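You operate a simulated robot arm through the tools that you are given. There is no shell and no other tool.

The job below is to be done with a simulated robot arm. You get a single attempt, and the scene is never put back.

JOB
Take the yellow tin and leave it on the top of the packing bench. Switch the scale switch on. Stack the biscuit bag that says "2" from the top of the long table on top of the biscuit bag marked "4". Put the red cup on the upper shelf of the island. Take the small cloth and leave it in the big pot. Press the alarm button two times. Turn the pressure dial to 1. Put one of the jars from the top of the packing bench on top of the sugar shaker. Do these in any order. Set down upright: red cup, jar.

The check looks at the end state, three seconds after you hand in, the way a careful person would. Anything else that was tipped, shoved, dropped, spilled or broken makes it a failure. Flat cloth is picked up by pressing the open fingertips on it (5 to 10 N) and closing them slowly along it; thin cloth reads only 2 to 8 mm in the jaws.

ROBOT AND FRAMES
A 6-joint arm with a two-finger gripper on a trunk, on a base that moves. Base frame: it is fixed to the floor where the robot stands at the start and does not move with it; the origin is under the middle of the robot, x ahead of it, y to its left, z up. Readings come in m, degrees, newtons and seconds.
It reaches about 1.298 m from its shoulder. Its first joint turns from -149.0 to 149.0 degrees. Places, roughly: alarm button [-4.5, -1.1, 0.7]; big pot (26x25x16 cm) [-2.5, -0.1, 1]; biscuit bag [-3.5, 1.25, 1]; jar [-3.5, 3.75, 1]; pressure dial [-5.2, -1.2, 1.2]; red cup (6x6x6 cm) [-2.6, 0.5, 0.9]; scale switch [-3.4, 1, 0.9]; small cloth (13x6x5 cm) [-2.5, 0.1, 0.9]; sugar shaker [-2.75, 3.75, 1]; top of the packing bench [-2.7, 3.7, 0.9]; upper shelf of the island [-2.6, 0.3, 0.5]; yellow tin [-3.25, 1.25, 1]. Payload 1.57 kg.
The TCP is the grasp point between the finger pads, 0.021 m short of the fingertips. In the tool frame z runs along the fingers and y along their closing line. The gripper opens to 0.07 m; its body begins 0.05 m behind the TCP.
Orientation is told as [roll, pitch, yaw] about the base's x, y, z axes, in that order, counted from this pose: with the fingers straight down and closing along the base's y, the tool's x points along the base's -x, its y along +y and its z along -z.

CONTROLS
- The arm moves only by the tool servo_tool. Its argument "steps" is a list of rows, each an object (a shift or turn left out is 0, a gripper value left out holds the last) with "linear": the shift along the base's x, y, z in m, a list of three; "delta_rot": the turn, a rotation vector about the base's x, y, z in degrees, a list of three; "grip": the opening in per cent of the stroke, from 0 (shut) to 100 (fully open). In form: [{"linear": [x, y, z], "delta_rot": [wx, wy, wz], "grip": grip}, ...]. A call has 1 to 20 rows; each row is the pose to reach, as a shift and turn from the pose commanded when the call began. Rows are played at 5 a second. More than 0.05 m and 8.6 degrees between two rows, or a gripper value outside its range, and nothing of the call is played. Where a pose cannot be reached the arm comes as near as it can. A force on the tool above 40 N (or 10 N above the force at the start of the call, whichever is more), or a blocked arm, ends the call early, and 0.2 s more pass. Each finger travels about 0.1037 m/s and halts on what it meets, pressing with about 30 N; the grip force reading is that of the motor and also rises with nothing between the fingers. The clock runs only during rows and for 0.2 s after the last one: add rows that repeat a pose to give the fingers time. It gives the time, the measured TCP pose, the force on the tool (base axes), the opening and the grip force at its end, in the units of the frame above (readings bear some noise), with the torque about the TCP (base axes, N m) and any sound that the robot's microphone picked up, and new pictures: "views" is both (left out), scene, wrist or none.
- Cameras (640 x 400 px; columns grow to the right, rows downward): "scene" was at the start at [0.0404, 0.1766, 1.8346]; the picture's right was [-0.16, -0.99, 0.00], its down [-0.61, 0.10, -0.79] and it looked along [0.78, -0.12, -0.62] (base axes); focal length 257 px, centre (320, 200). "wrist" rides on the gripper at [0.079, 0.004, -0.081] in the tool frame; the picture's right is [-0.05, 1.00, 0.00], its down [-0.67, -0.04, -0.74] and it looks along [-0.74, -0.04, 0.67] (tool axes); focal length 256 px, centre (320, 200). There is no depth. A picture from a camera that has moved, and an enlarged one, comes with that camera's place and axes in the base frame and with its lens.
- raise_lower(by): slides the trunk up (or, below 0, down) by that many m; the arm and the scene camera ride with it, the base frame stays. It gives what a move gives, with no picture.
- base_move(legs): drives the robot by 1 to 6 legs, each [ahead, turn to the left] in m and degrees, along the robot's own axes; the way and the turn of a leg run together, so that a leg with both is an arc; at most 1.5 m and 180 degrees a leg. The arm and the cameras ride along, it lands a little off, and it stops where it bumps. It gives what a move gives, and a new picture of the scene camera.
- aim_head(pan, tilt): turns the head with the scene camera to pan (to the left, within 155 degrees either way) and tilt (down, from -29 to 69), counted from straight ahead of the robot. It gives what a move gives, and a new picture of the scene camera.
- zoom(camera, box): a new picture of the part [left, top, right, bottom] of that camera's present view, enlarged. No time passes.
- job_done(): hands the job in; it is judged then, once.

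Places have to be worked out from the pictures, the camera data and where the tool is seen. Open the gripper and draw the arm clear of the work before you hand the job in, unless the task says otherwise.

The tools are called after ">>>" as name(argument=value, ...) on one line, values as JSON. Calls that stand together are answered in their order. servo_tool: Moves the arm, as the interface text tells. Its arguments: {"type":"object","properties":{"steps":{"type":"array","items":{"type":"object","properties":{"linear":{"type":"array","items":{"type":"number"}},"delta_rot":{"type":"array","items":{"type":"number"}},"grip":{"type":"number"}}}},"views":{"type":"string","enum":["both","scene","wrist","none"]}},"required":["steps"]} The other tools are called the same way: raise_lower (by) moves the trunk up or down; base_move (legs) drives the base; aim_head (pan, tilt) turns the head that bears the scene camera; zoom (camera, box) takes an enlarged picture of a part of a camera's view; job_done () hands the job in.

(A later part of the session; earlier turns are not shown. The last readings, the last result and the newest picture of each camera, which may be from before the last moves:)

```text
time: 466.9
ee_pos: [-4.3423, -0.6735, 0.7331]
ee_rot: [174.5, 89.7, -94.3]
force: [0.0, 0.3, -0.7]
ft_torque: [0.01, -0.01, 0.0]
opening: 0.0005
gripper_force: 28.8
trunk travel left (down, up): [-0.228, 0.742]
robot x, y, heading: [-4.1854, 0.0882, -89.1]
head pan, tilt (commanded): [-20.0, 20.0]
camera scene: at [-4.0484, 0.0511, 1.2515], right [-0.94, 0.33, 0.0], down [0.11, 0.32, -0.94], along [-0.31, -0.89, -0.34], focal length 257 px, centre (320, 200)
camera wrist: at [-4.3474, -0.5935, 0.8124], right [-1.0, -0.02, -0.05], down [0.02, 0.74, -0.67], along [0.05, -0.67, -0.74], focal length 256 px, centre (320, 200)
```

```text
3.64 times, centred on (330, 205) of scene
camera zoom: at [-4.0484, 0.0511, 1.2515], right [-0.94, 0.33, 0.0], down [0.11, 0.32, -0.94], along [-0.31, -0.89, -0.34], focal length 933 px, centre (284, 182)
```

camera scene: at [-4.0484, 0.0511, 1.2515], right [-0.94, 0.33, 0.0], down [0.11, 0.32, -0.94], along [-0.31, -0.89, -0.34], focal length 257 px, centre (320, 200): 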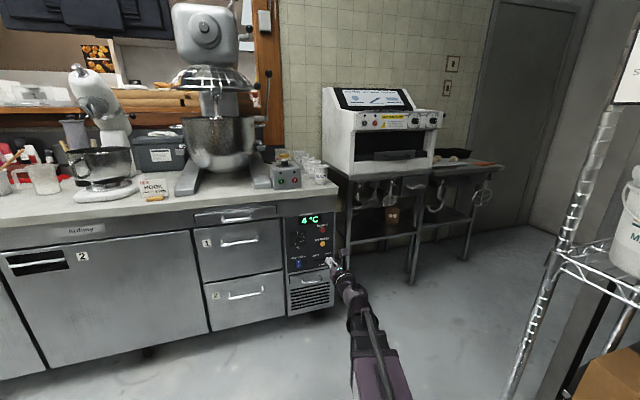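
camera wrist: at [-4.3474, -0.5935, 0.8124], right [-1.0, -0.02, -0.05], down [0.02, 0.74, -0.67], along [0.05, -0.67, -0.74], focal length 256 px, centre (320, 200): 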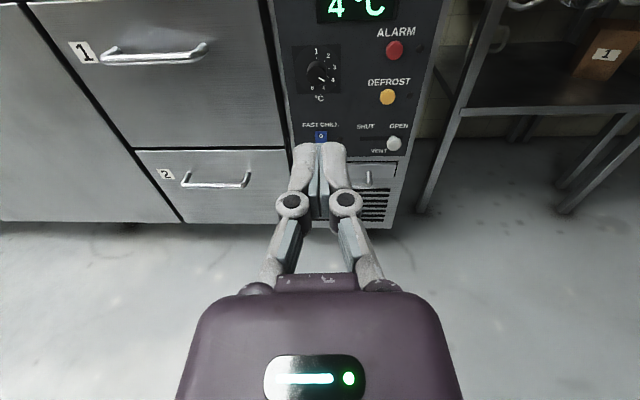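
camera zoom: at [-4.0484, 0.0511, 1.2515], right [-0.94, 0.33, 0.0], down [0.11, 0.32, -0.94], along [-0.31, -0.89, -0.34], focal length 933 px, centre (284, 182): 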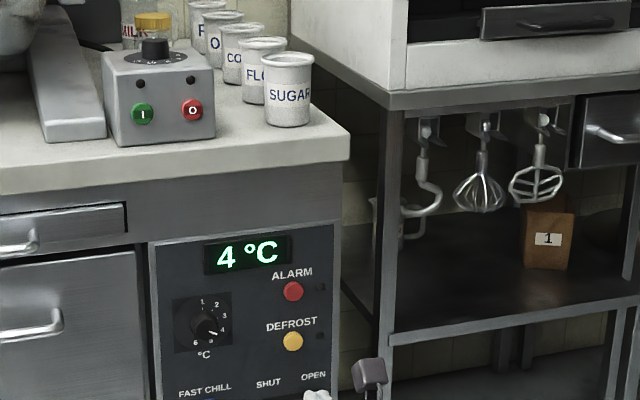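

Three views agree: button at about [-4.453, -1.065, 0.657]. I line up the closed fingertips in front of it.

>>> servo_tool(steps=[{"linear": [-0.037, -0.02, 0]}, {"linear": [-0.074, -0.05, 0]}, {"linear": [-0.111, -0.08, 0]}, {"linear": [-0.111, -0.12, 0]}, {"linear": [-0.111, -0.16, 0]}, {"linear": [-0.111, -0.2, 0]}, {"linear": [-0.111, -0.24, 0]}, {"linear": [-0.111, -0.276, 0]}], views="none")

>>> raise_lower(by=-0.076)

>>> servo_tool(steps=[{"linear": [0, 0, 0]}])

>>> zoom(camera="wrist", box=[200, 60, 440, 210])

>>> zoom(camera="scene", box=[290, 190, 370, 250])

```text
time: 468.7
ee_pos: [-4.4537, -0.9518, 0.7341]
ee_rot: [171.5, 89.9, -97.3]
force: [-0.1, -0.1, 0.2]
ft_torque: [0.03, -0.02, -0.01]
opening: 0.0
gripper_force: 28.4
trunk travel left (down, up): [-0.228, 0.742]
robot x, y, heading: [-4.1854, 0.0901, -89.3]
head pan, tilt (commanded): [-20.0, 20.0]
```

```text
time: 469.8
ee_pos: [-4.4545, -0.9512, 0.6577]
ee_rot: [172.2, 89.9, -96.6]
force: [-0.4, -0.4, -0.4]
ft_torque: [-0.01, 0.01, 0.0]
opening: 0.0001
gripper_force: 28.3
trunk travel left (down, up): [-0.152, 0.818]
robot x, y, heading: [-4.1869, 0.092, -89.3]
head pan, tilt (commanded): [-20.0, 20.0]
```

```text
time: 470.2
ee_pos: [-4.4533, -0.9496, 0.6579]
ee_rot: [172.8, 89.9, -95.9]
force: [0.4, -0.9, -0.9]
ft_torque: [-0.01, 0.01, -0.01]
opening: 0.0
gripper_force: 28.7
trunk travel left (down, up): [-0.152, 0.818]
robot x, y, heading: [-4.1886, 0.0866, -89.3]
head pan, tilt (commanded): [-20.0, 20.0]
camera scene: at [-4.0484, 0.051, 1.1755], right [-0.94, 0.33, 0.0], down [0.11, 0.32, -0.94], along [-0.31, -0.89, -0.34], focal length 257 px, centre (320, 200)
camera wrist: at [-4.4586, -0.8691, 0.7363], right [-1.0, -0.02, -0.05], down [0.02, 0.74, -0.67], along [0.05, -0.67, -0.74], focal length 256 px, centre (320, 200)
```

scene: 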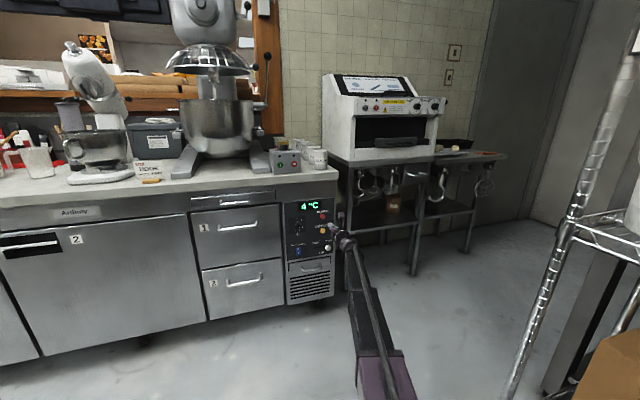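
wrist: 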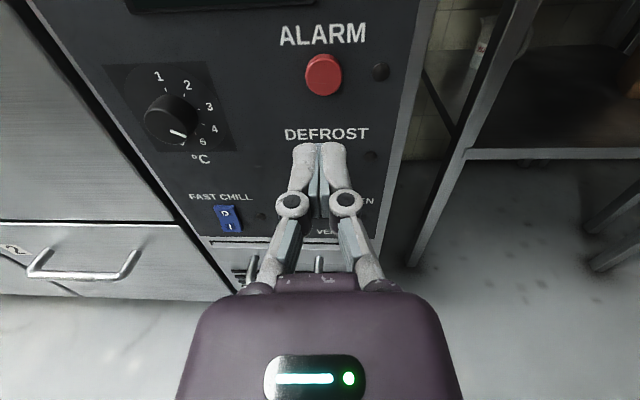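

```text
2.67 times, centred on (320, 135) of wrist
camera zoom: at [-4.4586, -0.8691, 0.7363], right [-1.0, -0.02, -0.05], down [0.02, 0.74, -0.67], along [0.05, -0.67, -0.74], focal length 683 px, centre (320, 373)
```

zoom: 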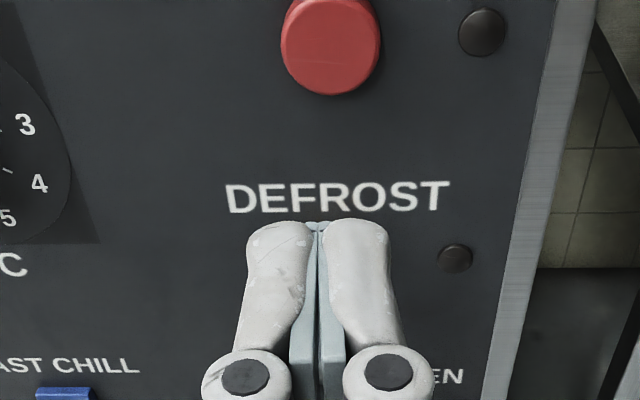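

```text
6.67 times, centred on (330, 220) of scene
camera zoom: at [-4.0484, 0.051, 1.1755], right [-0.94, 0.33, 0.0], down [0.11, 0.32, -0.94], along [-0.31, -0.89, -0.34], focal length 1711 px, centre (253, 67)
```

zoom: 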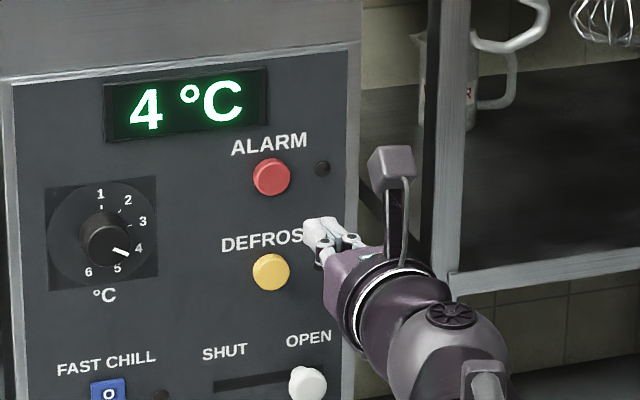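

Aligned within 2 mm. I approach to just in front of the button.

>>> servo_tool(steps=[{"linear": [0, -0.03, 0]}, {"linear": [0, -0.06, 0]}, {"linear": [0, -0.08, 0]}, {"linear": [0, -0.086, 0]}], views="wrist")

>>> zoom(camera="wrist", box=[220, 80, 420, 205])

```text
time: 471.2
ee_pos: [-4.4529, -1.0352, 0.6566]
ee_rot: [171.7, 89.8, -97.0]
force: [0.3, -0.2, 0.9]
ft_torque: [0.02, -0.03, 0.0]
opening: 0.0001
gripper_force: 28.8
trunk travel left (down, up): [-0.152, 0.818]
robot x, y, heading: [-4.1896, 0.0896, -89.3]
head pan, tilt (commanded): [-20.0, 20.0]
camera wrist: at [-4.4578, -0.955, 0.7362], right [-1.0, -0.02, -0.05], down [0.02, 0.74, -0.67], along [0.05, -0.67, -0.74], focal length 256 px, centre (320, 200)
```

wrist: 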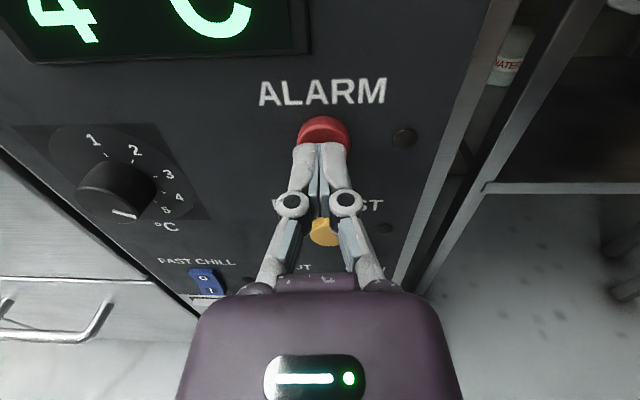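

```text
3.20 times, centred on (320, 142) of wrist
camera zoom: at [-4.4578, -0.955, 0.7362], right [-1.0, -0.02, -0.05], down [0.02, 0.74, -0.67], along [0.05, -0.67, -0.74], focal length 819 px, centre (320, 384)
```

zoom: 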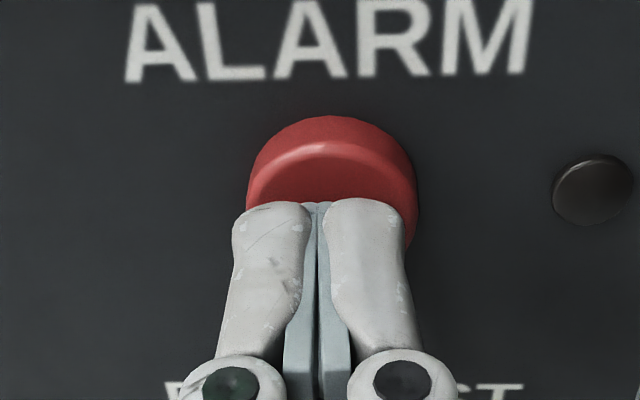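

Fingertips are right at the button. I push in by a few mm for the first press.

>>> servo_tool(steps=[{"linear": [0, -0.003, 0]}, {"linear": [0, -0.006, 0]}, {"linear": [0, -0.006, 0]}], views="none")

```text
time: 472.0
ee_pos: [-4.4536, -1.0422, 0.6568]
ee_rot: [171.2, 89.9, -97.5]
force: [0.3, 1.0, 0.3]
ft_torque: [0.0, 0.02, 0.0]
opening: 0.0
gripper_force: 28.5
trunk travel left (down, up): [-0.152, 0.818]
robot x, y, heading: [-4.1852, 0.0868, -89.3]
head pan, tilt (commanded): [-20.0, 20.0]
```

Just touching. I push 2 mm at a time.

>>> servo_tool(steps=[{"linear": [0, -0.002, 0]}, {"linear": [0, -0.002, 0]}], views="none")

```text
time: 472.6
ee_pos: [-4.4537, -1.0459, 0.6576]
ee_rot: [172.4, 89.9, -96.4]
force: [0.4, 1.8, 0.3]
ft_torque: [0.0, -0.03, 0.0]
opening: 0.0001
gripper_force: 28.9
trunk travel left (down, up): [-0.152, 0.818]
robot x, y, heading: [-4.188, 0.0881, -89.3]
head pan, tilt (commanded): [-20.0, 20.0]
heard: click
```

A click was heard: first press registered. I back off fully and check.

>>> servo_tool(steps=[{"linear": [0, 0.005, 0]}, {"linear": [0, 0.012, 0]}, {"linear": [0, 0.02, 0]}, {"linear": [0, 0.02, 0]}], views="both")

>>> zoom(camera="scene", box=[280, 190, 360, 250])

```text
time: 473.6
ee_pos: [-4.4537, -1.0236, 0.6579]
ee_rot: [173.2, 89.9, -95.6]
force: [-0.6, -0.3, 0.2]
ft_torque: [-0.04, -0.02, -0.01]
opening: 0.0
gripper_force: 29.0
trunk travel left (down, up): [-0.152, 0.818]
robot x, y, heading: [-4.1871, 0.0907, -89.3]
head pan, tilt (commanded): [-20.0, 20.0]
camera scene: at [-4.0484, 0.051, 1.1755], right [-0.94, 0.33, 0.0], down [0.11, 0.32, -0.94], along [-0.31, -0.89, -0.34], focal length 257 px, centre (320, 200)
camera wrist: at [-4.459, -0.9431, 0.7362], right [-1.0, -0.02, -0.05], down [0.02, 0.74, -0.67], along [0.05, -0.67, -0.74], focal length 256 px, centre (320, 200)
```

scene: 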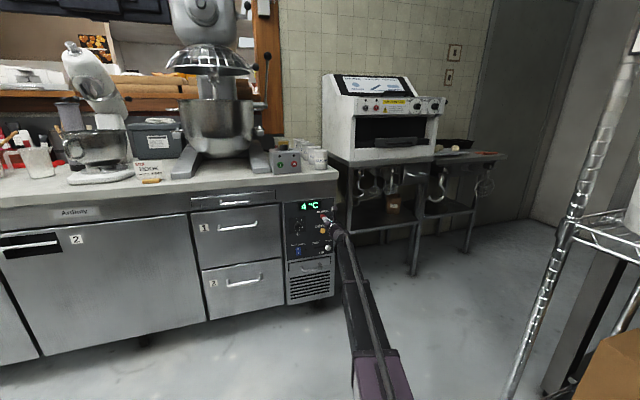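
wrist: 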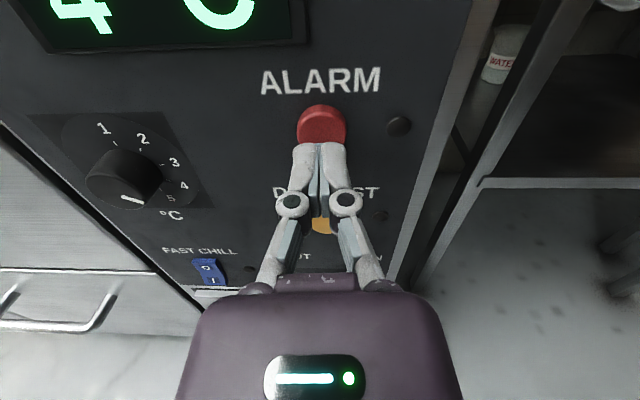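

```text
6.67 times, centred on (320, 220) of scene
camera zoom: at [-4.0484, 0.051, 1.1755], right [-0.94, 0.33, 0.0], down [0.11, 0.32, -0.94], along [-0.31, -0.89, -0.34], focal length 1711 px, centre (320, 67)
```

zoom: 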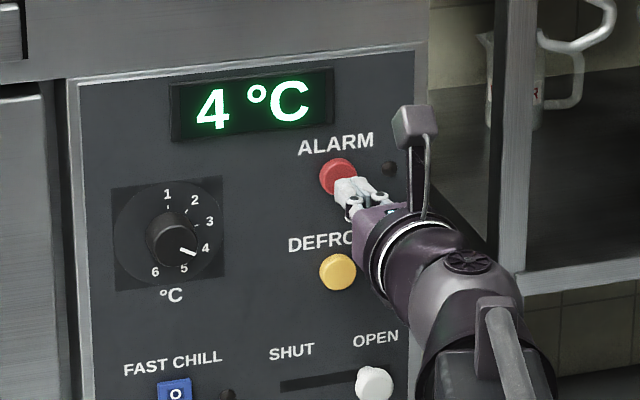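

Released fully. Now the second press with the same depth.

>>> servo_tool(steps=[{"linear": [0, -0.01, 0]}, {"linear": [0, -0.017, 0]}, {"linear": [0, -0.02, 0]}, {"linear": [0, -0.0225, 0]}, {"linear": [0, -0.0225, 0]}], views="none")

```text
time: 474.8
ee_pos: [-4.4536, -1.0465, 0.6579]
ee_rot: [172.8, 89.9, -95.9]
force: [-0.2, 4.7, 0.1]
ft_torque: [-0.01, -0.01, 0.0]
opening: 0.0063
gripper_force: 28.6
trunk travel left (down, up): [-0.152, 0.818]
robot x, y, heading: [-4.186, 0.0851, -89.8]
head pan, tilt (commanded): [-20.0, 20.0]
heard: click
```

Second click heard: the button has been pressed twice. I back off well clear.

>>> servo_tool(steps=[{"linear": [0, 0.01, 0]}, {"linear": [0, 0.03, 0]}, {"linear": [0, 0.06, 0]}, {"linear": [0, 0.1, 0]}, {"linear": [0, 0.14, 0]}, {"linear": [0, 0.18, 0]}, {"linear": [0, 0.22, 0]}])

>>> zoom(camera="scene", box=[280, 190, 360, 270])

```text
time: 476.4
ee_pos: [-4.4538, -0.8264, 0.6565]
ee_rot: [171.4, 89.9, -97.5]
force: [-0.4, -0.4, 0.1]
ft_torque: [-0.03, -0.01, -0.01]
opening: 0.0002
gripper_force: 29.2
trunk travel left (down, up): [-0.152, 0.818]
robot x, y, heading: [-4.1877, 0.0886, -89.3]
head pan, tilt (commanded): [-20.0, 20.0]
camera scene: at [-4.0484, 0.0508, 1.1755], right [-0.94, 0.33, 0.0], down [0.11, 0.32, -0.94], along [-0.31, -0.89, -0.34], focal length 257 px, centre (320, 200)
camera wrist: at [-4.4583, -0.7454, 0.7361], right [-1.0, -0.02, -0.05], down [0.02, 0.74, -0.67], along [0.05, -0.67, -0.74], focal length 256 px, centre (320, 200)
```

scene: 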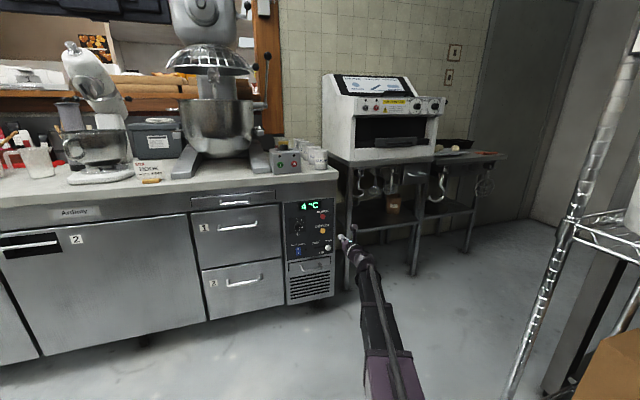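
wrist: 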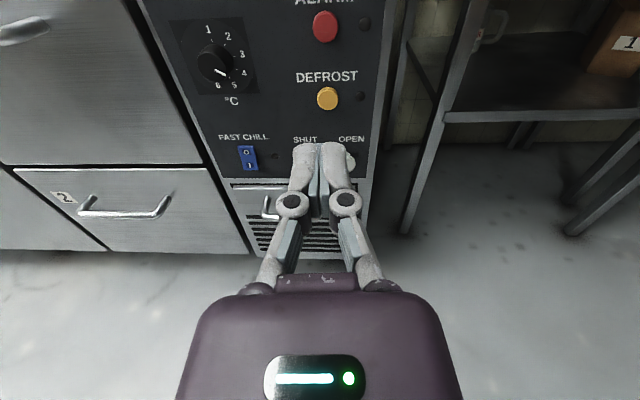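

```text
5.00 times, centred on (320, 230) of scene
camera zoom: at [-4.0484, 0.0508, 1.1755], right [-0.94, 0.33, 0.0], down [0.11, 0.32, -0.94], along [-0.31, -0.89, -0.34], focal length 1283 px, centre (320, 50)
```

zoom: 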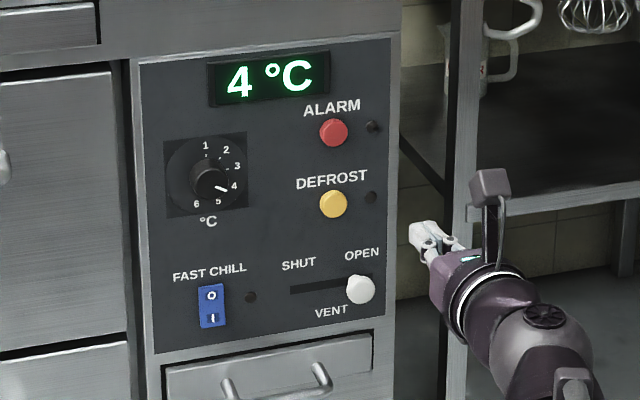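

Button state normal after two presses. Now the PRESS dial: I zoom on it from this height to triangulate with the earlier view.

>>> zoom(camera="scene", box=[370, 80, 460, 140])

>>> zoom(camera="scene", box=[400, 90, 450, 120])

```text
6.67 times, centred on (415, 110) of scene
camera zoom: at [-4.0484, 0.0508, 1.1755], right [-0.94, 0.33, 0.0], down [0.11, 0.32, -0.94], along [-0.31, -0.89, -0.34], focal length 1711 px, centre (-313, 800)
```

zoom: 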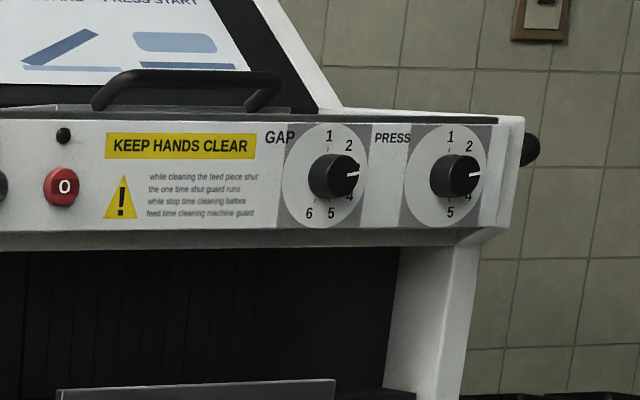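

```text
12.80 times, centred on (425, 105) of scene
camera zoom: at [-4.0484, 0.0508, 1.1755], right [-0.94, 0.33, 0.0], down [0.11, 0.32, -0.94], along [-0.31, -0.89, -0.34], focal length 3286 px, centre (-1024, 1416)
```

zoom: 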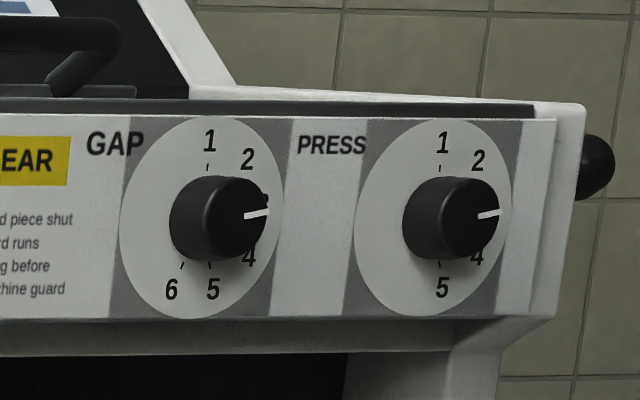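

The PRESS pointer is at 3 (to the right); positions are 45° apart with 1 at the top, so it needs 90° counter-clockwise. Disc centre ≈ [-5.165, -1.192, 1.177]. I raise the arm to that height and retract it.

>>> raise_lower(by=0.4)

>>> raise_lower(by=0.12)

>>> servo_tool(steps=[{"linear": [0.015, 0.04, 0]}, {"linear": [0.03, 0.08, 0]}, {"linear": [0.045, 0.12, 0]}, {"linear": [0.06, 0.16, 0]}, {"linear": [0.071, 0.188, 0]}], views="none")

>>> base_move(legs=[[0, -6], [0.25, 0]])

```text
time: 480.3
ee_pos: [-4.4535, -0.8272, 1.057]
ee_rot: [173.0, 89.9, -95.8]
force: [1.1, 0.3, -0.1]
ft_torque: [-0.03, 0.0, -0.01]
opening: 0.0003
gripper_force: 28.5
trunk travel left (down, up): [-0.552, 0.418]
robot x, y, heading: [-4.185, 0.0923, -89.2]
head pan, tilt (commanded): [-20.0, 20.0]
```

```text
time: 481.8
ee_pos: [-4.454, -0.8274, 1.1773]
ee_rot: [173.3, 89.9, -95.4]
force: [-0.4, 0.1, -0.1]
ft_torque: [-0.03, -0.03, 0.01]
opening: 0.0002
gripper_force: 28.3
trunk travel left (down, up): [-0.672, 0.298]
robot x, y, heading: [-4.1883, 0.0884, -89.2]
head pan, tilt (commanded): [-20.0, 20.0]
```

```text
time: 483.0
ee_pos: [-4.3829, -0.639, 1.1781]
ee_rot: [168.8, 89.9, -99.8]
force: [0.2, 0.7, 0.4]
ft_torque: [0.01, 0.01, 0.01]
opening: 0.0
gripper_force: 28.2
trunk travel left (down, up): [-0.672, 0.298]
robot x, y, heading: [-4.1863, 0.09, -89.2]
head pan, tilt (commanded): [-20.0, 20.0]
```

```text
time: 485.7
ee_pos: [-4.4784, -0.8659, 1.1772]
ee_rot: [155.9, 89.9, -118.7]
force: [0.4, -0.7, -0.6]
ft_torque: [-0.01, -0.03, 0.0]
opening: 0.0002
gripper_force: 28.4
trunk travel left (down, up): [-0.672, 0.298]
robot x, y, heading: [-4.2096, -0.1614, -94.6]
head pan, tilt (commanded): [-20.0, 20.0]
camera scene: at [-4.0751, -0.213, 1.6954], right [-0.91, 0.42, 0.0], down [0.14, 0.31, -0.94], along [-0.39, -0.85, -0.34], focal length 257 px, centre (320, 200)
```

scene: 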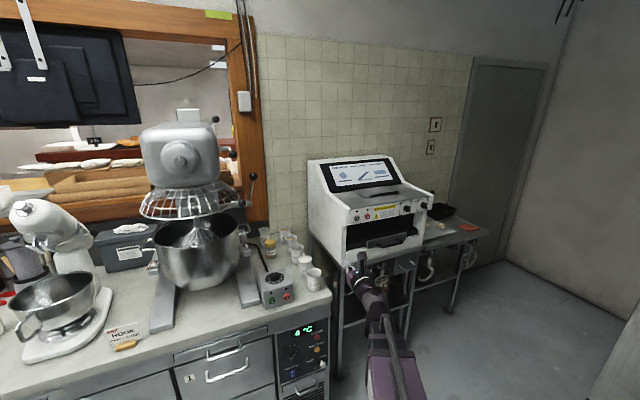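

Next I swing the arm to the right toward the machine, then advance the base the remaining 30 cm.

>>> servo_tool(steps=[{"linear": [-0.029, 0.0178, 0], "delta_rot": [0, 0, 0.675]}, {"linear": [-0.058, 0.0366, 0], "delta_rot": [0, 0, 1.35]}, {"linear": [-0.0853, 0.0571, 0], "delta_rot": [0, 0, 2.0]}, {"linear": [-0.1118, 0.08, 0], "delta_rot": [0, 0, 2.7]}, {"linear": [-0.1361, 0.1041, 0], "delta_rot": [0, 0, 3.4]}, {"linear": [-0.1588, 0.1298, 0], "delta_rot": [0, 0, 4.05]}, {"linear": [-0.1805, 0.1578, 0], "delta_rot": [0, 0, 4.7]}, {"linear": [-0.1998, 0.1865, 0], "delta_rot": [0, 0, 5.4]}], views="none")

>>> base_move(legs=[[0.3, 0]])

>>> aim_head(pan=-45, tilt=25)

```text
time: 487.5
ee_pos: [-4.6797, -0.6772, 1.1765]
ee_rot: [174.6, 89.9, -94.6]
force: [-0.1, 0.4, -0.6]
ft_torque: [-0.01, 0.03, 0.03]
opening: 0.0002
gripper_force: 28.9
trunk travel left (down, up): [-0.672, 0.298]
robot x, y, heading: [-4.212, -0.1574, -95.0]
head pan, tilt (commanded): [-20.0, 20.0]
```

```text
time: 489.9
ee_pos: [-4.7058, -0.9751, 1.1769]
ee_rot: [169.3, 89.9, -100.1]
force: [-0.3, -0.3, 1.0]
ft_torque: [0.01, 0.03, 0.03]
opening: 0.0
gripper_force: 28.4
trunk travel left (down, up): [-0.672, 0.298]
robot x, y, heading: [-4.2329, -0.4591, -95.0]
head pan, tilt (commanded): [-20.0, 20.0]
camera scene: at [-4.1005, -0.5088, 1.6955], right [-0.91, 0.42, 0.0], down [0.14, 0.31, -0.94], along [-0.4, -0.85, -0.34], focal length 257 px, centre (320, 200)
```

scene: 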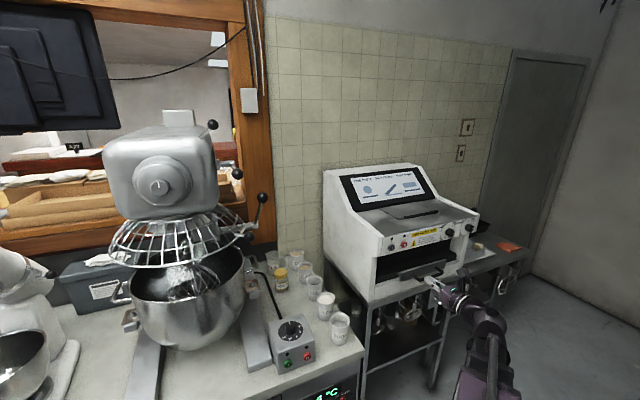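

```text
time: 490.8
ee_pos: [-4.7039, -0.9738, 1.1767]
ee_rot: [168.0, 89.9, -101.3]
force: [0.8, -0.4, -0.9]
ft_torque: [0.0, -0.02, 0.02]
opening: 0.0002
gripper_force: 29.1
trunk travel left (down, up): [-0.672, 0.298]
robot x, y, heading: [-4.2388, -0.4539, -95.0]
head pan, tilt (commanded): [-45.0, 25.0]
camera scene: at [-4.1316, -0.4831, 1.6874], right [-0.64, 0.77, 0.0], down [0.32, 0.27, -0.91], along [-0.69, -0.58, -0.42], focal length 257 px, centre (320, 200)
```

scene: 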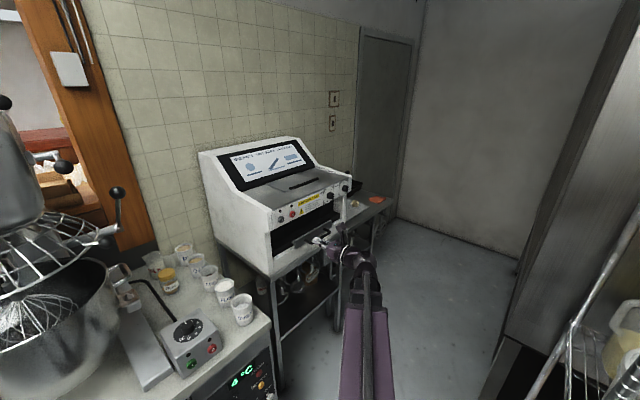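

Arm is beside the machine front. I zoom on the PRESS dial from here.

>>> zoom(camera="scene", box=[320, 170, 370, 210])

>>> servo_tool(steps=[{"linear": [0, 0, 0]}], views="wrist")

```text
10.00 times, centred on (345, 190) of scene
camera zoom: at [-4.1316, -0.4831, 1.6874], right [-0.64, 0.77, 0.0], down [0.32, 0.27, -0.91], along [-0.69, -0.58, -0.42], focal length 2567 px, centre (70, 300)
```

zoom: 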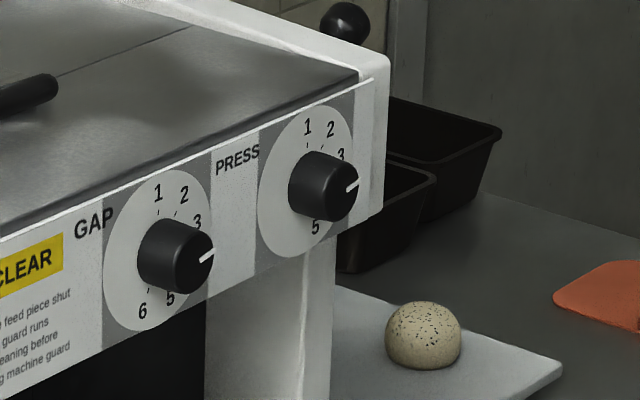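

```text
time: 491.2
ee_pos: [-4.7058, -0.9755, 1.1771]
ee_rot: [167.1, 89.9, -102.3]
force: [-0.2, 0.3, -0.3]
ft_torque: [0.01, 0.01, -0.01]
opening: 0.0
gripper_force: 29.2
trunk travel left (down, up): [-0.672, 0.298]
robot x, y, heading: [-4.2371, -0.4576, -95.0]
head pan, tilt (commanded): [-45.0, 25.0]
camera wrist: at [-4.7096, -0.8939, 1.2562], right [-1.0, -0.01, -0.05], down [0.03, 0.74, -0.67], along [0.05, -0.67, -0.74], focal length 256 px, centre (320, 200)
```

wrist: 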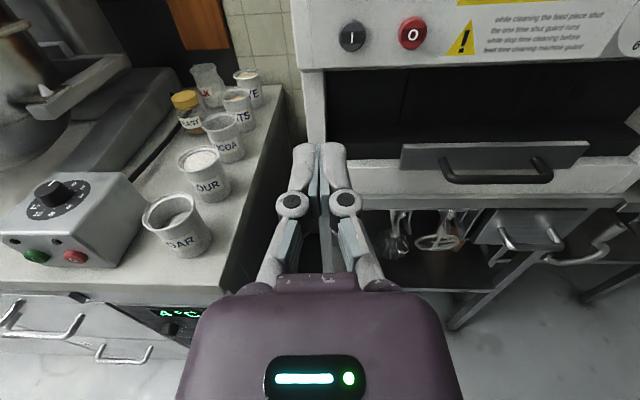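

Dial centre confirmed at about [-5.164, -1.190, 1.177]. I move the gripper in front of it and open it.

>>> servo_tool(steps=[{"linear": [-0.042, 0, 0], "grip": 20}, {"linear": [-0.084, 0, 0], "grip": 40}, {"linear": [-0.126, 0, 0], "grip": 60}, {"linear": [-0.168, 0, 0], "grip": 80}, {"linear": [-0.21, 0, 0], "grip": 100}, {"linear": [-0.252, 0, 0], "grip": 100}, {"linear": [-0.294, 0, 0], "grip": 100}, {"linear": [-0.336, 0, 0], "grip": 100}, {"linear": [-0.378, 0, 0], "grip": 100}, {"linear": [-0.42, 0, 0], "grip": 100}, {"linear": [-0.458, 0, 0], "grip": 100}, {"linear": [-0.458, 0, 0], "grip": 100}])

>>> zoom(camera="wrist", box=[200, 0, 440, 150])

```text
time: 493.8
ee_pos: [-5.1628, -0.9747, 1.177]
ee_rot: [172.7, 89.9, -96.6]
force: [0.9, 0.9, 0.3]
ft_torque: [0.03, -0.03, 0.04]
opening: 0.0701
gripper_force: 0.1
trunk travel left (down, up): [-0.672, 0.298]
robot x, y, heading: [-4.2342, -0.46, -94.9]
head pan, tilt (commanded): [-45.0, 25.0]
camera scene: at [-4.1315, -0.4831, 1.6874], right [-0.64, 0.77, 0.0], down [0.32, 0.27, -0.91], along [-0.69, -0.58, -0.42], focal length 257 px, centre (320, 200)
camera wrist: at [-5.1673, -0.894, 1.2565], right [-1.0, -0.01, -0.05], down [0.03, 0.74, -0.67], along [0.05, -0.67, -0.74], focal length 256 px, centre (320, 200)
```

scene: 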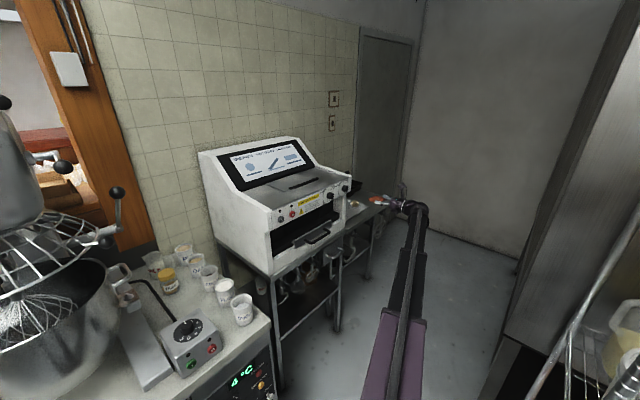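
wrist: 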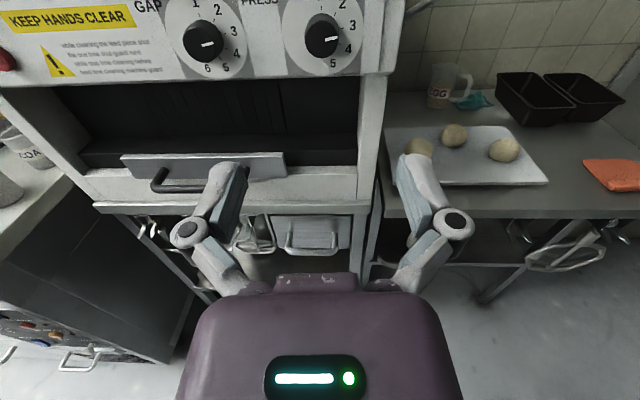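

```text
2.67 times, centred on (320, 75) of wrist
camera zoom: at [-5.1673, -0.894, 1.2565], right [-1.0, -0.01, -0.05], down [0.03, 0.74, -0.67], along [0.05, -0.67, -0.74], focal length 683 px, centre (320, 533)
```

zoom: 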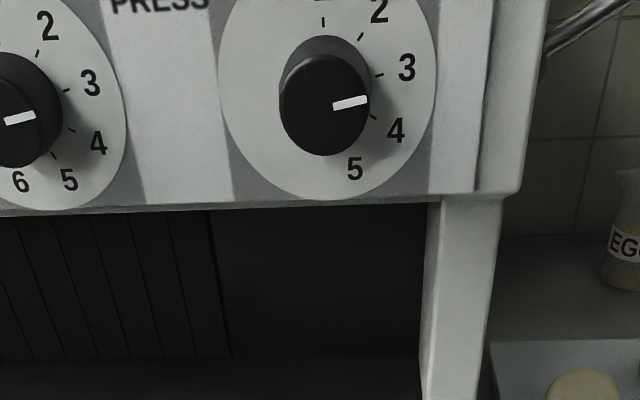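

The pointer is on 3. Before gripping I test the roll range about the tool axis in free space: first -40°.

>>> servo_tool(steps=[{"linear": [0.001, 0, 0], "delta_rot": [0, -8, 0]}, {"linear": [0.0015, 0, 0], "delta_rot": [0, -16, 0]}, {"linear": [0.0015, 0, 0], "delta_rot": [0, -24, 0]}, {"linear": [0.0015, 0, 0], "delta_rot": [0, -32, 0]}, {"linear": [0.0015, 0, 0], "delta_rot": [0, -40, 0]}, {"linear": [0.0015, 0, 0], "delta_rot": [0, -40, 0]}], views="wrist")

```text
time: 495.2
ee_pos: [-5.162, -0.9739, 1.1784]
ee_rot: [-90.6, 49.9, 0.1]
force: [-0.2, 0.6, 0.0]
ft_torque: [-0.03, 0.0, -0.02]
opening: 0.0698
gripper_force: 0.2
trunk travel left (down, up): [-0.672, 0.298]
robot x, y, heading: [-4.2365, -0.4599, -94.9]
head pan, tilt (commanded): [-45.0, 25.0]
camera wrist: at [-5.2161, -0.8937, 1.2354], right [-0.73, -0.01, -0.68], down [0.45, 0.74, -0.49], along [0.51, -0.67, -0.54], focal length 256 px, centre (320, 200)
```

wrist: 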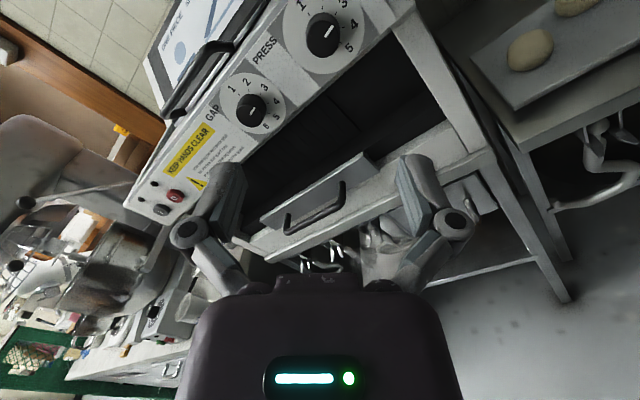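

-40° works. Now I test rolling +80° from here (to +40°).

>>> servo_tool(steps=[{"delta_rot": [0, 8, 0]}, {"delta_rot": [0, 16, 0]}, {"delta_rot": [0, 24, 0]}, {"delta_rot": [0, 32, 0]}, {"delta_rot": [0, 40, 0]}, {"delta_rot": [0, 48, 0]}, {"delta_rot": [0, 56, 0]}, {"delta_rot": [0, 64, 0]}, {"delta_rot": [0, 72, 0]}, {"delta_rot": [0, 80, 0]}, {"delta_rot": [0, 85, 0]}, {"delta_rot": [0, 85, 0]}], views="wrist")

>>> zoom(camera="wrist", box=[200, 0, 440, 150])

```text
time: 497.8
ee_pos: [-5.1623, -0.9741, 1.1745]
ee_rot: [89.5, 44.8, -179.8]
force: [0.6, -0.5, -0.2]
ft_torque: [-0.02, 0.0, -0.02]
opening: 0.0698
gripper_force: 0.1
trunk travel left (down, up): [-0.672, 0.298]
robot x, y, heading: [-4.2322, -0.455, -94.8]
head pan, tilt (commanded): [-45.0, 25.0]
camera wrist: at [-5.1086, -0.894, 1.2351], right [-0.74, -0.01, 0.67], down [-0.45, 0.74, -0.49], along [-0.49, -0.67, -0.56], focal length 256 px, centre (320, 200)
```

wrist: 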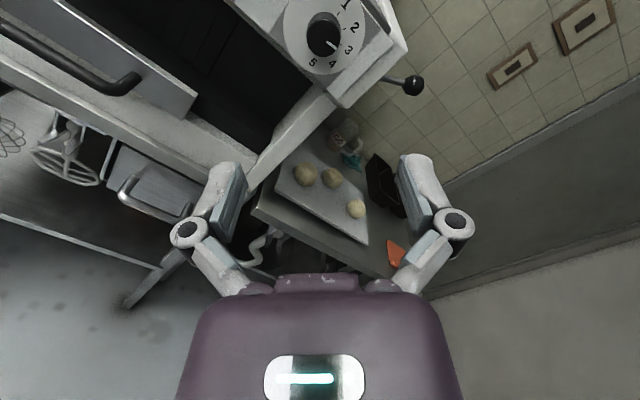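

```text
2.67 times, centred on (320, 75) of wrist
camera zoom: at [-5.1086, -0.894, 1.2351], right [-0.74, -0.01, 0.67], down [-0.45, 0.74, -0.49], along [-0.49, -0.67, -0.56], focal length 683 px, centre (320, 533)
```

zoom: 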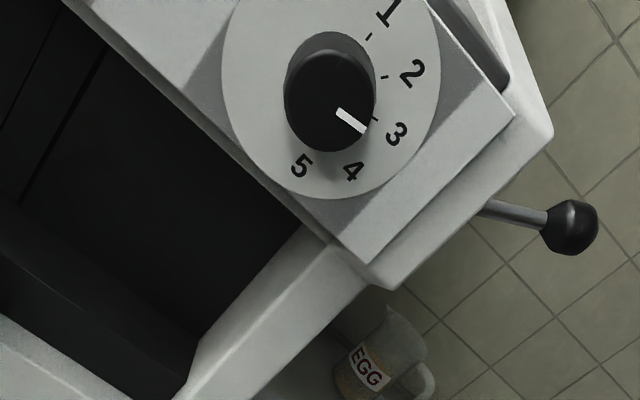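

Both directions are reachable. I roll back to about -42° for the starting grip orientation and approach the knob.

>>> servo_tool(steps=[{"delta_rot": [0, -8, 0]}, {"delta_rot": [0, -16, 0]}, {"delta_rot": [0, -24, 0]}, {"delta_rot": [0, -32, 0]}, {"delta_rot": [0, -40, 0]}, {"delta_rot": [0, -48, 0]}, {"delta_rot": [0, -56, 0]}, {"delta_rot": [0, -64, 0]}, {"delta_rot": [0, -72, 0]}, {"delta_rot": [0, -80, 0]}, {"delta_rot": [0, -86, 0]}, {"delta_rot": [0, -86, 0]}], views="wrist")

>>> zoom(camera="wrist", box=[200, 0, 440, 150])

```text
time: 500.4
ee_pos: [-5.1624, -0.9742, 1.1777]
ee_rot: [-90.6, 49.0, 0.0]
force: [0.1, 0.6, -0.2]
ft_torque: [0.01, -0.03, 0.02]
opening: 0.07
gripper_force: 0.0
trunk travel left (down, up): [-0.672, 0.298]
robot x, y, heading: [-4.2335, -0.4557, -94.9]
head pan, tilt (commanded): [-45.0, 25.0]
camera wrist: at [-5.2169, -0.8939, 1.2345], right [-0.72, -0.01, -0.7], down [0.46, 0.75, -0.48], along [0.52, -0.67, -0.53], focal length 256 px, centre (320, 200)
```

wrist: 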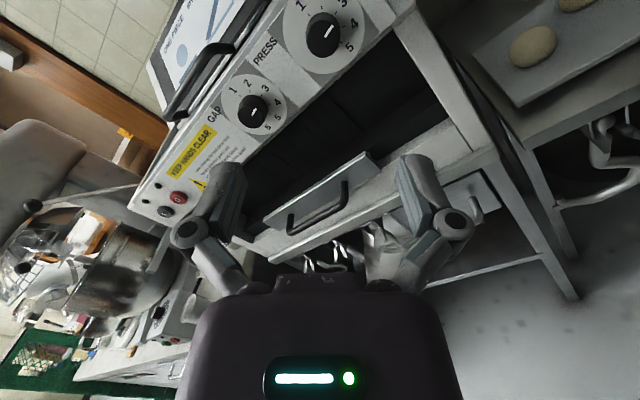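

```text
2.67 times, centred on (320, 75) of wrist
camera zoom: at [-5.2169, -0.8939, 1.2345], right [-0.72, -0.01, -0.7], down [0.46, 0.75, -0.48], along [0.52, -0.67, -0.53], focal length 683 px, centre (320, 533)
```

zoom: 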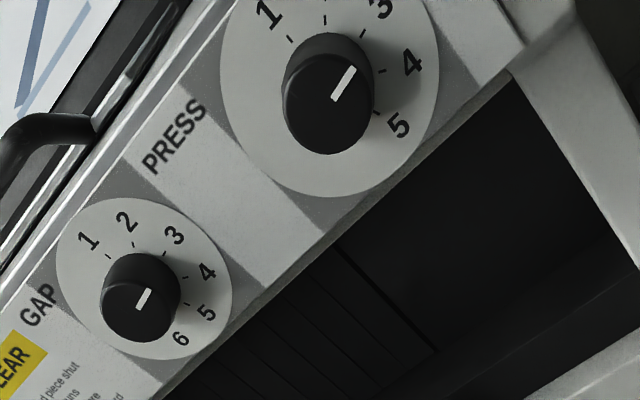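

Knob centre relative to the jaws: I correct 2.5 mm in x and approach in steps.

>>> servo_tool(steps=[{"linear": [-0.0025, -0.03, 0]}, {"linear": [-0.0025, -0.06, 0]}, {"linear": [-0.0025, -0.09, 0]}, {"linear": [-0.0025, -0.12, 0]}, {"linear": [-0.0025, -0.14, 0]}], views="wrist")

>>> zoom(camera="wrist", box=[200, 60, 440, 210])

```text
time: 501.6
ee_pos: [-5.1649, -1.1145, 1.1778]
ee_rot: [-90.6, 48.9, -0.1]
force: [-0.2, 0.6, 0.0]
ft_torque: [-0.02, 0.01, 0.02]
opening: 0.0698
gripper_force: 0.1
trunk travel left (down, up): [-0.672, 0.298]
robot x, y, heading: [-4.2321, -0.4575, -94.9]
head pan, tilt (commanded): [-45.0, 25.0]
camera wrist: at [-5.2196, -1.035, 1.2344], right [-0.72, -0.01, -0.69], down [0.46, 0.75, -0.48], along [0.52, -0.67, -0.53], focal length 256 px, centre (320, 200)
```

wrist: 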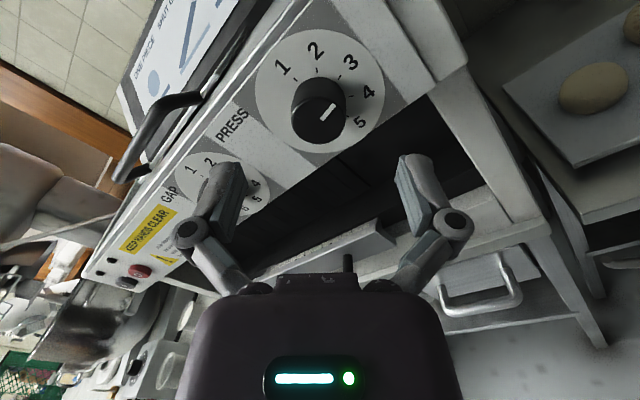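

```text
2.67 times, centred on (320, 135) of wrist
camera zoom: at [-5.2196, -1.035, 1.2344], right [-0.72, -0.01, -0.69], down [0.46, 0.75, -0.48], along [0.52, -0.67, -0.53], focal length 683 px, centre (320, 373)
```

zoom: 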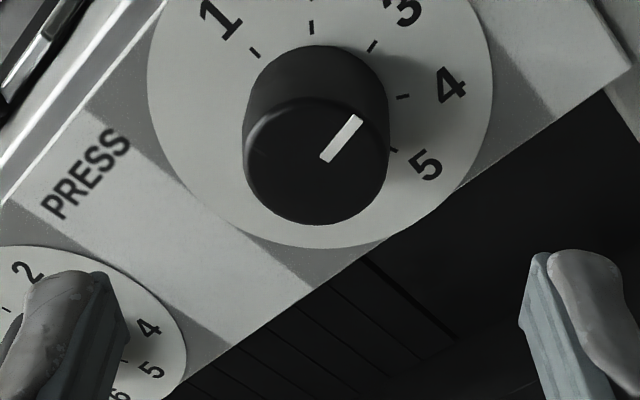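

Aligned within a millimetre. I advance the last 5 cm so the pads surround the knob.

>>> servo_tool(steps=[{"linear": [0, -0.015, 0]}, {"linear": [0, -0.03, 0]}, {"linear": [0, -0.04, 0]}, {"linear": [0, -0.047, 0]}, {"linear": [0, -0.05, 0]}], views="wrist")

>>> zoom(camera="wrist", box=[200, 80, 440, 230])

```text
time: 502.8
ee_pos: [-5.1635, -1.165, 1.179]
ee_rot: [-90.7, 48.9, 0.0]
force: [0.8, 0.2, 0.4]
ft_torque: [0.02, -0.01, 0.0]
opening: 0.0704
gripper_force: 0.0
trunk travel left (down, up): [-0.672, 0.298]
robot x, y, heading: [-4.2362, -0.4556, -94.9]
head pan, tilt (commanded): [-45.0, 25.0]
camera wrist: at [-5.2192, -1.0837, 1.2345], right [-0.72, -0.01, -0.69], down [0.46, 0.75, -0.48], along [0.52, -0.67, -0.53], focal length 256 px, centre (320, 200)
```

wrist: 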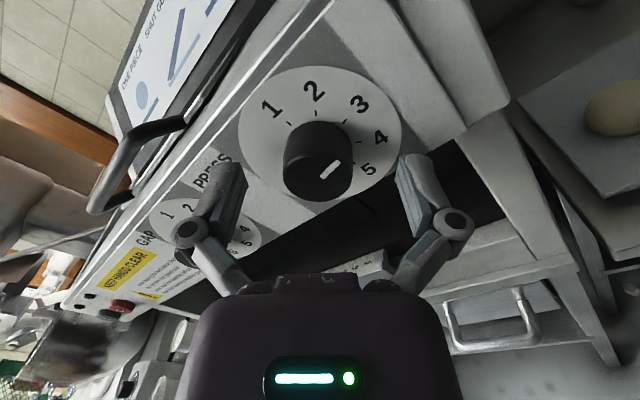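

```text
2.67 times, centred on (320, 155) of wrist
camera zoom: at [-5.2192, -1.0837, 1.2345], right [-0.72, -0.01, -0.69], down [0.46, 0.75, -0.48], along [0.52, -0.67, -0.53], focal length 683 px, centre (320, 320)
```

zoom: 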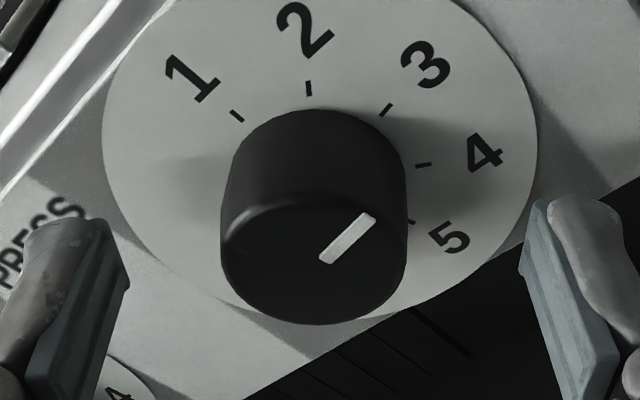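

Superb view: ticks are 40° apart, so 3→1 is 80° counter-clockwise. Jaws are centred on the knob; I close on it.

>>> servo_tool(steps=[{"grip": 85}, {"grip": 72}, {"grip": 62}, {"grip": 56}, {"grip": 50}, {"grip": 44}, {"grip": 38}, {"grip": 32}, {"grip": 32}], views="wrist")

```text
time: 504.8
ee_pos: [-5.1637, -1.1637, 1.1788]
ee_rot: [-90.5, 49.0, 0.0]
force: [2.5, 1.3, 0.3]
ft_torque: [-0.18, -0.01, -0.01]
opening: 0.0327
gripper_force: 32.0
trunk travel left (down, up): [-0.672, 0.298]
robot x, y, heading: [-4.2299, -0.4583, -94.8]
head pan, tilt (commanded): [-45.0, 25.0]
camera wrist: at [-5.2185, -1.0836, 1.235], right [-0.72, -0.01, -0.69], down [0.46, 0.75, -0.49], along [0.52, -0.67, -0.53], focal length 256 px, centre (320, 200)
```

wrist: 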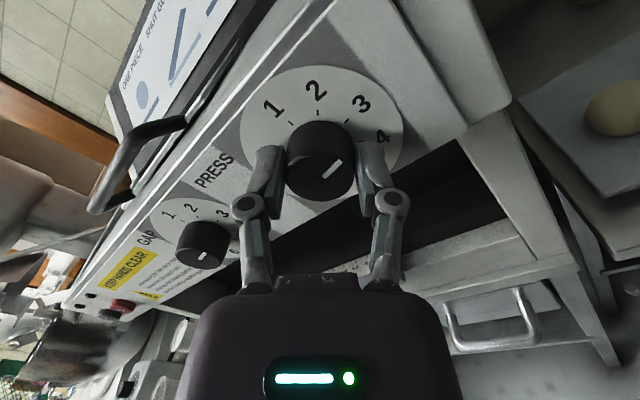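

Gripped at 32.7 mm. I rotate 40° counter-clockwise first and check.

>>> servo_tool(steps=[{"delta_rot": [0, 4, 0]}, {"delta_rot": [0, 8, 0]}, {"delta_rot": [0, 12, 0]}, {"delta_rot": [0, 16, 0]}, {"delta_rot": [0, 20, 0]}, {"delta_rot": [0, 24, 0]}, {"delta_rot": [0, 28, 0]}, {"delta_rot": [0, 32, 0]}, {"delta_rot": [0, 36, 0]}, {"delta_rot": [0, 40, 0]}], views="both")

>>> zoom(camera="wrist", box=[200, 60, 440, 210])

```text
time: 507.0
ee_pos: [-5.1624, -1.164, 1.1786]
ee_rot: [-100.2, 89.2, -9.5]
force: [7.0, -0.3, 8.1]
ft_torque: [0.42, -0.02, 0.05]
opening: 0.0327
gripper_force: 31.4
trunk travel left (down, up): [-0.672, 0.298]
robot x, y, heading: [-4.232, -0.4571, -94.9]
head pan, tilt (commanded): [-45.0, 25.0]
camera scene: at [-4.1296, -0.4822, 1.6873], right [-0.64, 0.77, 0.0], down [0.32, 0.27, -0.91], along [-0.69, -0.58, -0.42], focal length 257 px, centre (320, 200)
camera wrist: at [-5.1681, -1.0834, 1.2579], right [-1.0, -0.01, -0.07], down [0.04, 0.74, -0.67], along [0.06, -0.67, -0.74], focal length 256 px, centre (320, 200)
```

scene: 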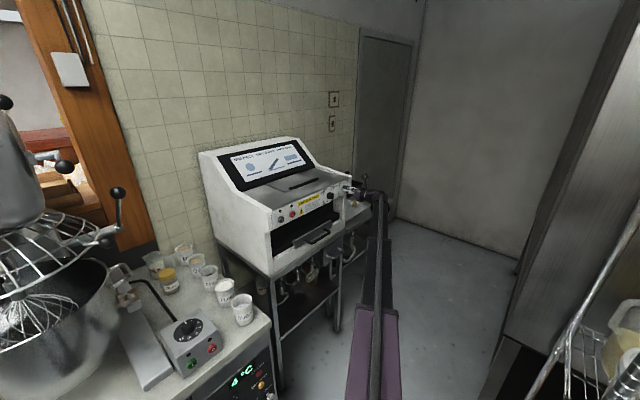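
wrist: 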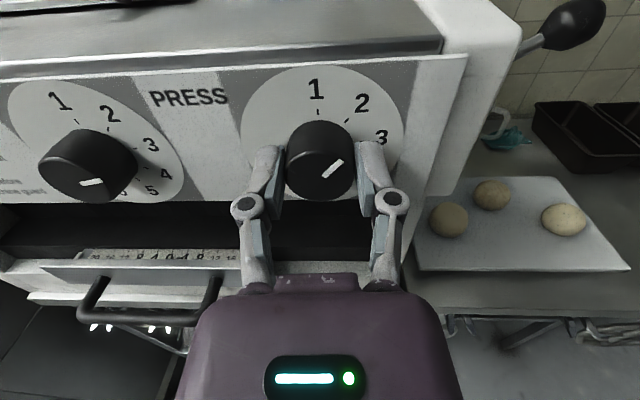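

```text
2.67 times, centred on (320, 135) of wrist
camera zoom: at [-5.1681, -1.0834, 1.2579], right [-1.0, -0.01, -0.07], down [0.04, 0.74, -0.67], along [0.06, -0.67, -0.74], focal length 683 px, centre (320, 373)
```

zoom: 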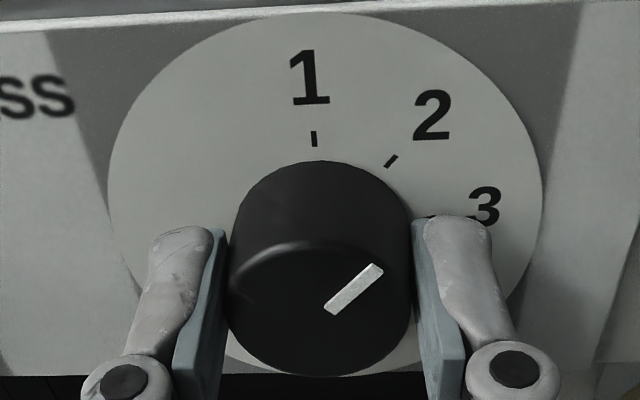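

The knob follows; pointer is at 2 now. I rotate the remaining 40°.

>>> servo_tool(steps=[{"delta_rot": [0, 4, 0]}, {"delta_rot": [0, 8, 0]}, {"delta_rot": [0, 12, 0]}, {"delta_rot": [0, 16, 0]}, {"delta_rot": [0, 20, 0]}, {"delta_rot": [0, 24, 0]}, {"delta_rot": [0, 28, 0]}, {"delta_rot": [0, 32, 0]}, {"delta_rot": [0, 36, 0]}, {"delta_rot": [0, 40, 0]}, {"delta_rot": [0, 40, 0]}], views="wrist")

>>> zoom(camera="wrist", box=[200, 60, 440, 210])

```text
time: 509.4
ee_pos: [-5.1624, -1.1647, 1.1773]
ee_rot: [89.7, 50.7, -179.5]
force: [10.7, 1.3, 8.1]
ft_torque: [0.26, -0.01, -0.12]
opening: 0.0322
gripper_force: 32.4
trunk travel left (down, up): [-0.672, 0.298]
robot x, y, heading: [-4.235, -0.4566, -95.1]
head pan, tilt (commanded): [-45.0, 25.0]
camera wrist: at [-5.1152, -1.0831, 1.2424], right [-0.81, -0.01, 0.59], down [-0.4, 0.74, -0.54], along [-0.43, -0.67, -0.6], focal length 256 px, centre (320, 200)
```

wrist: 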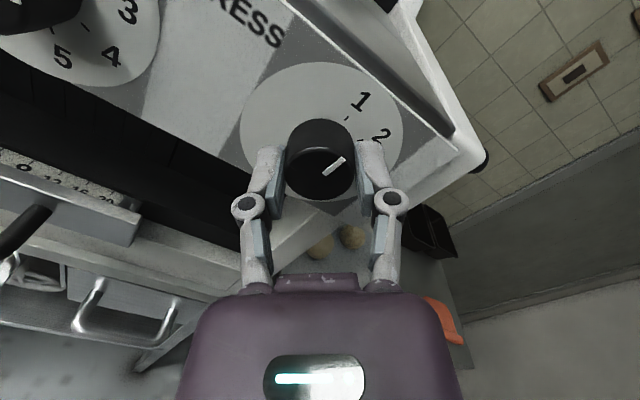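

```text
2.67 times, centred on (320, 135) of wrist
camera zoom: at [-5.1152, -1.0831, 1.2424], right [-0.81, -0.01, 0.59], down [-0.4, 0.74, -0.54], along [-0.43, -0.67, -0.6], focal length 683 px, centre (320, 373)
```

zoom: 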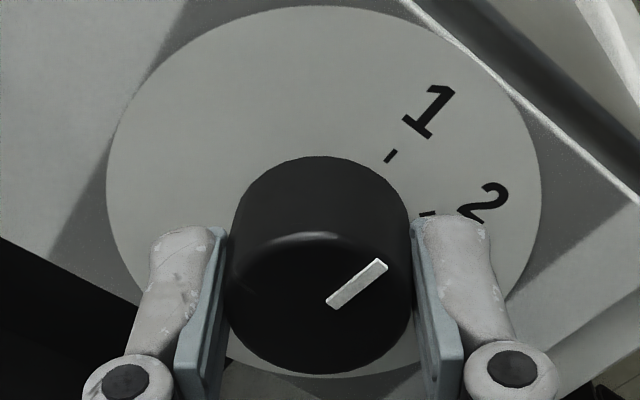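

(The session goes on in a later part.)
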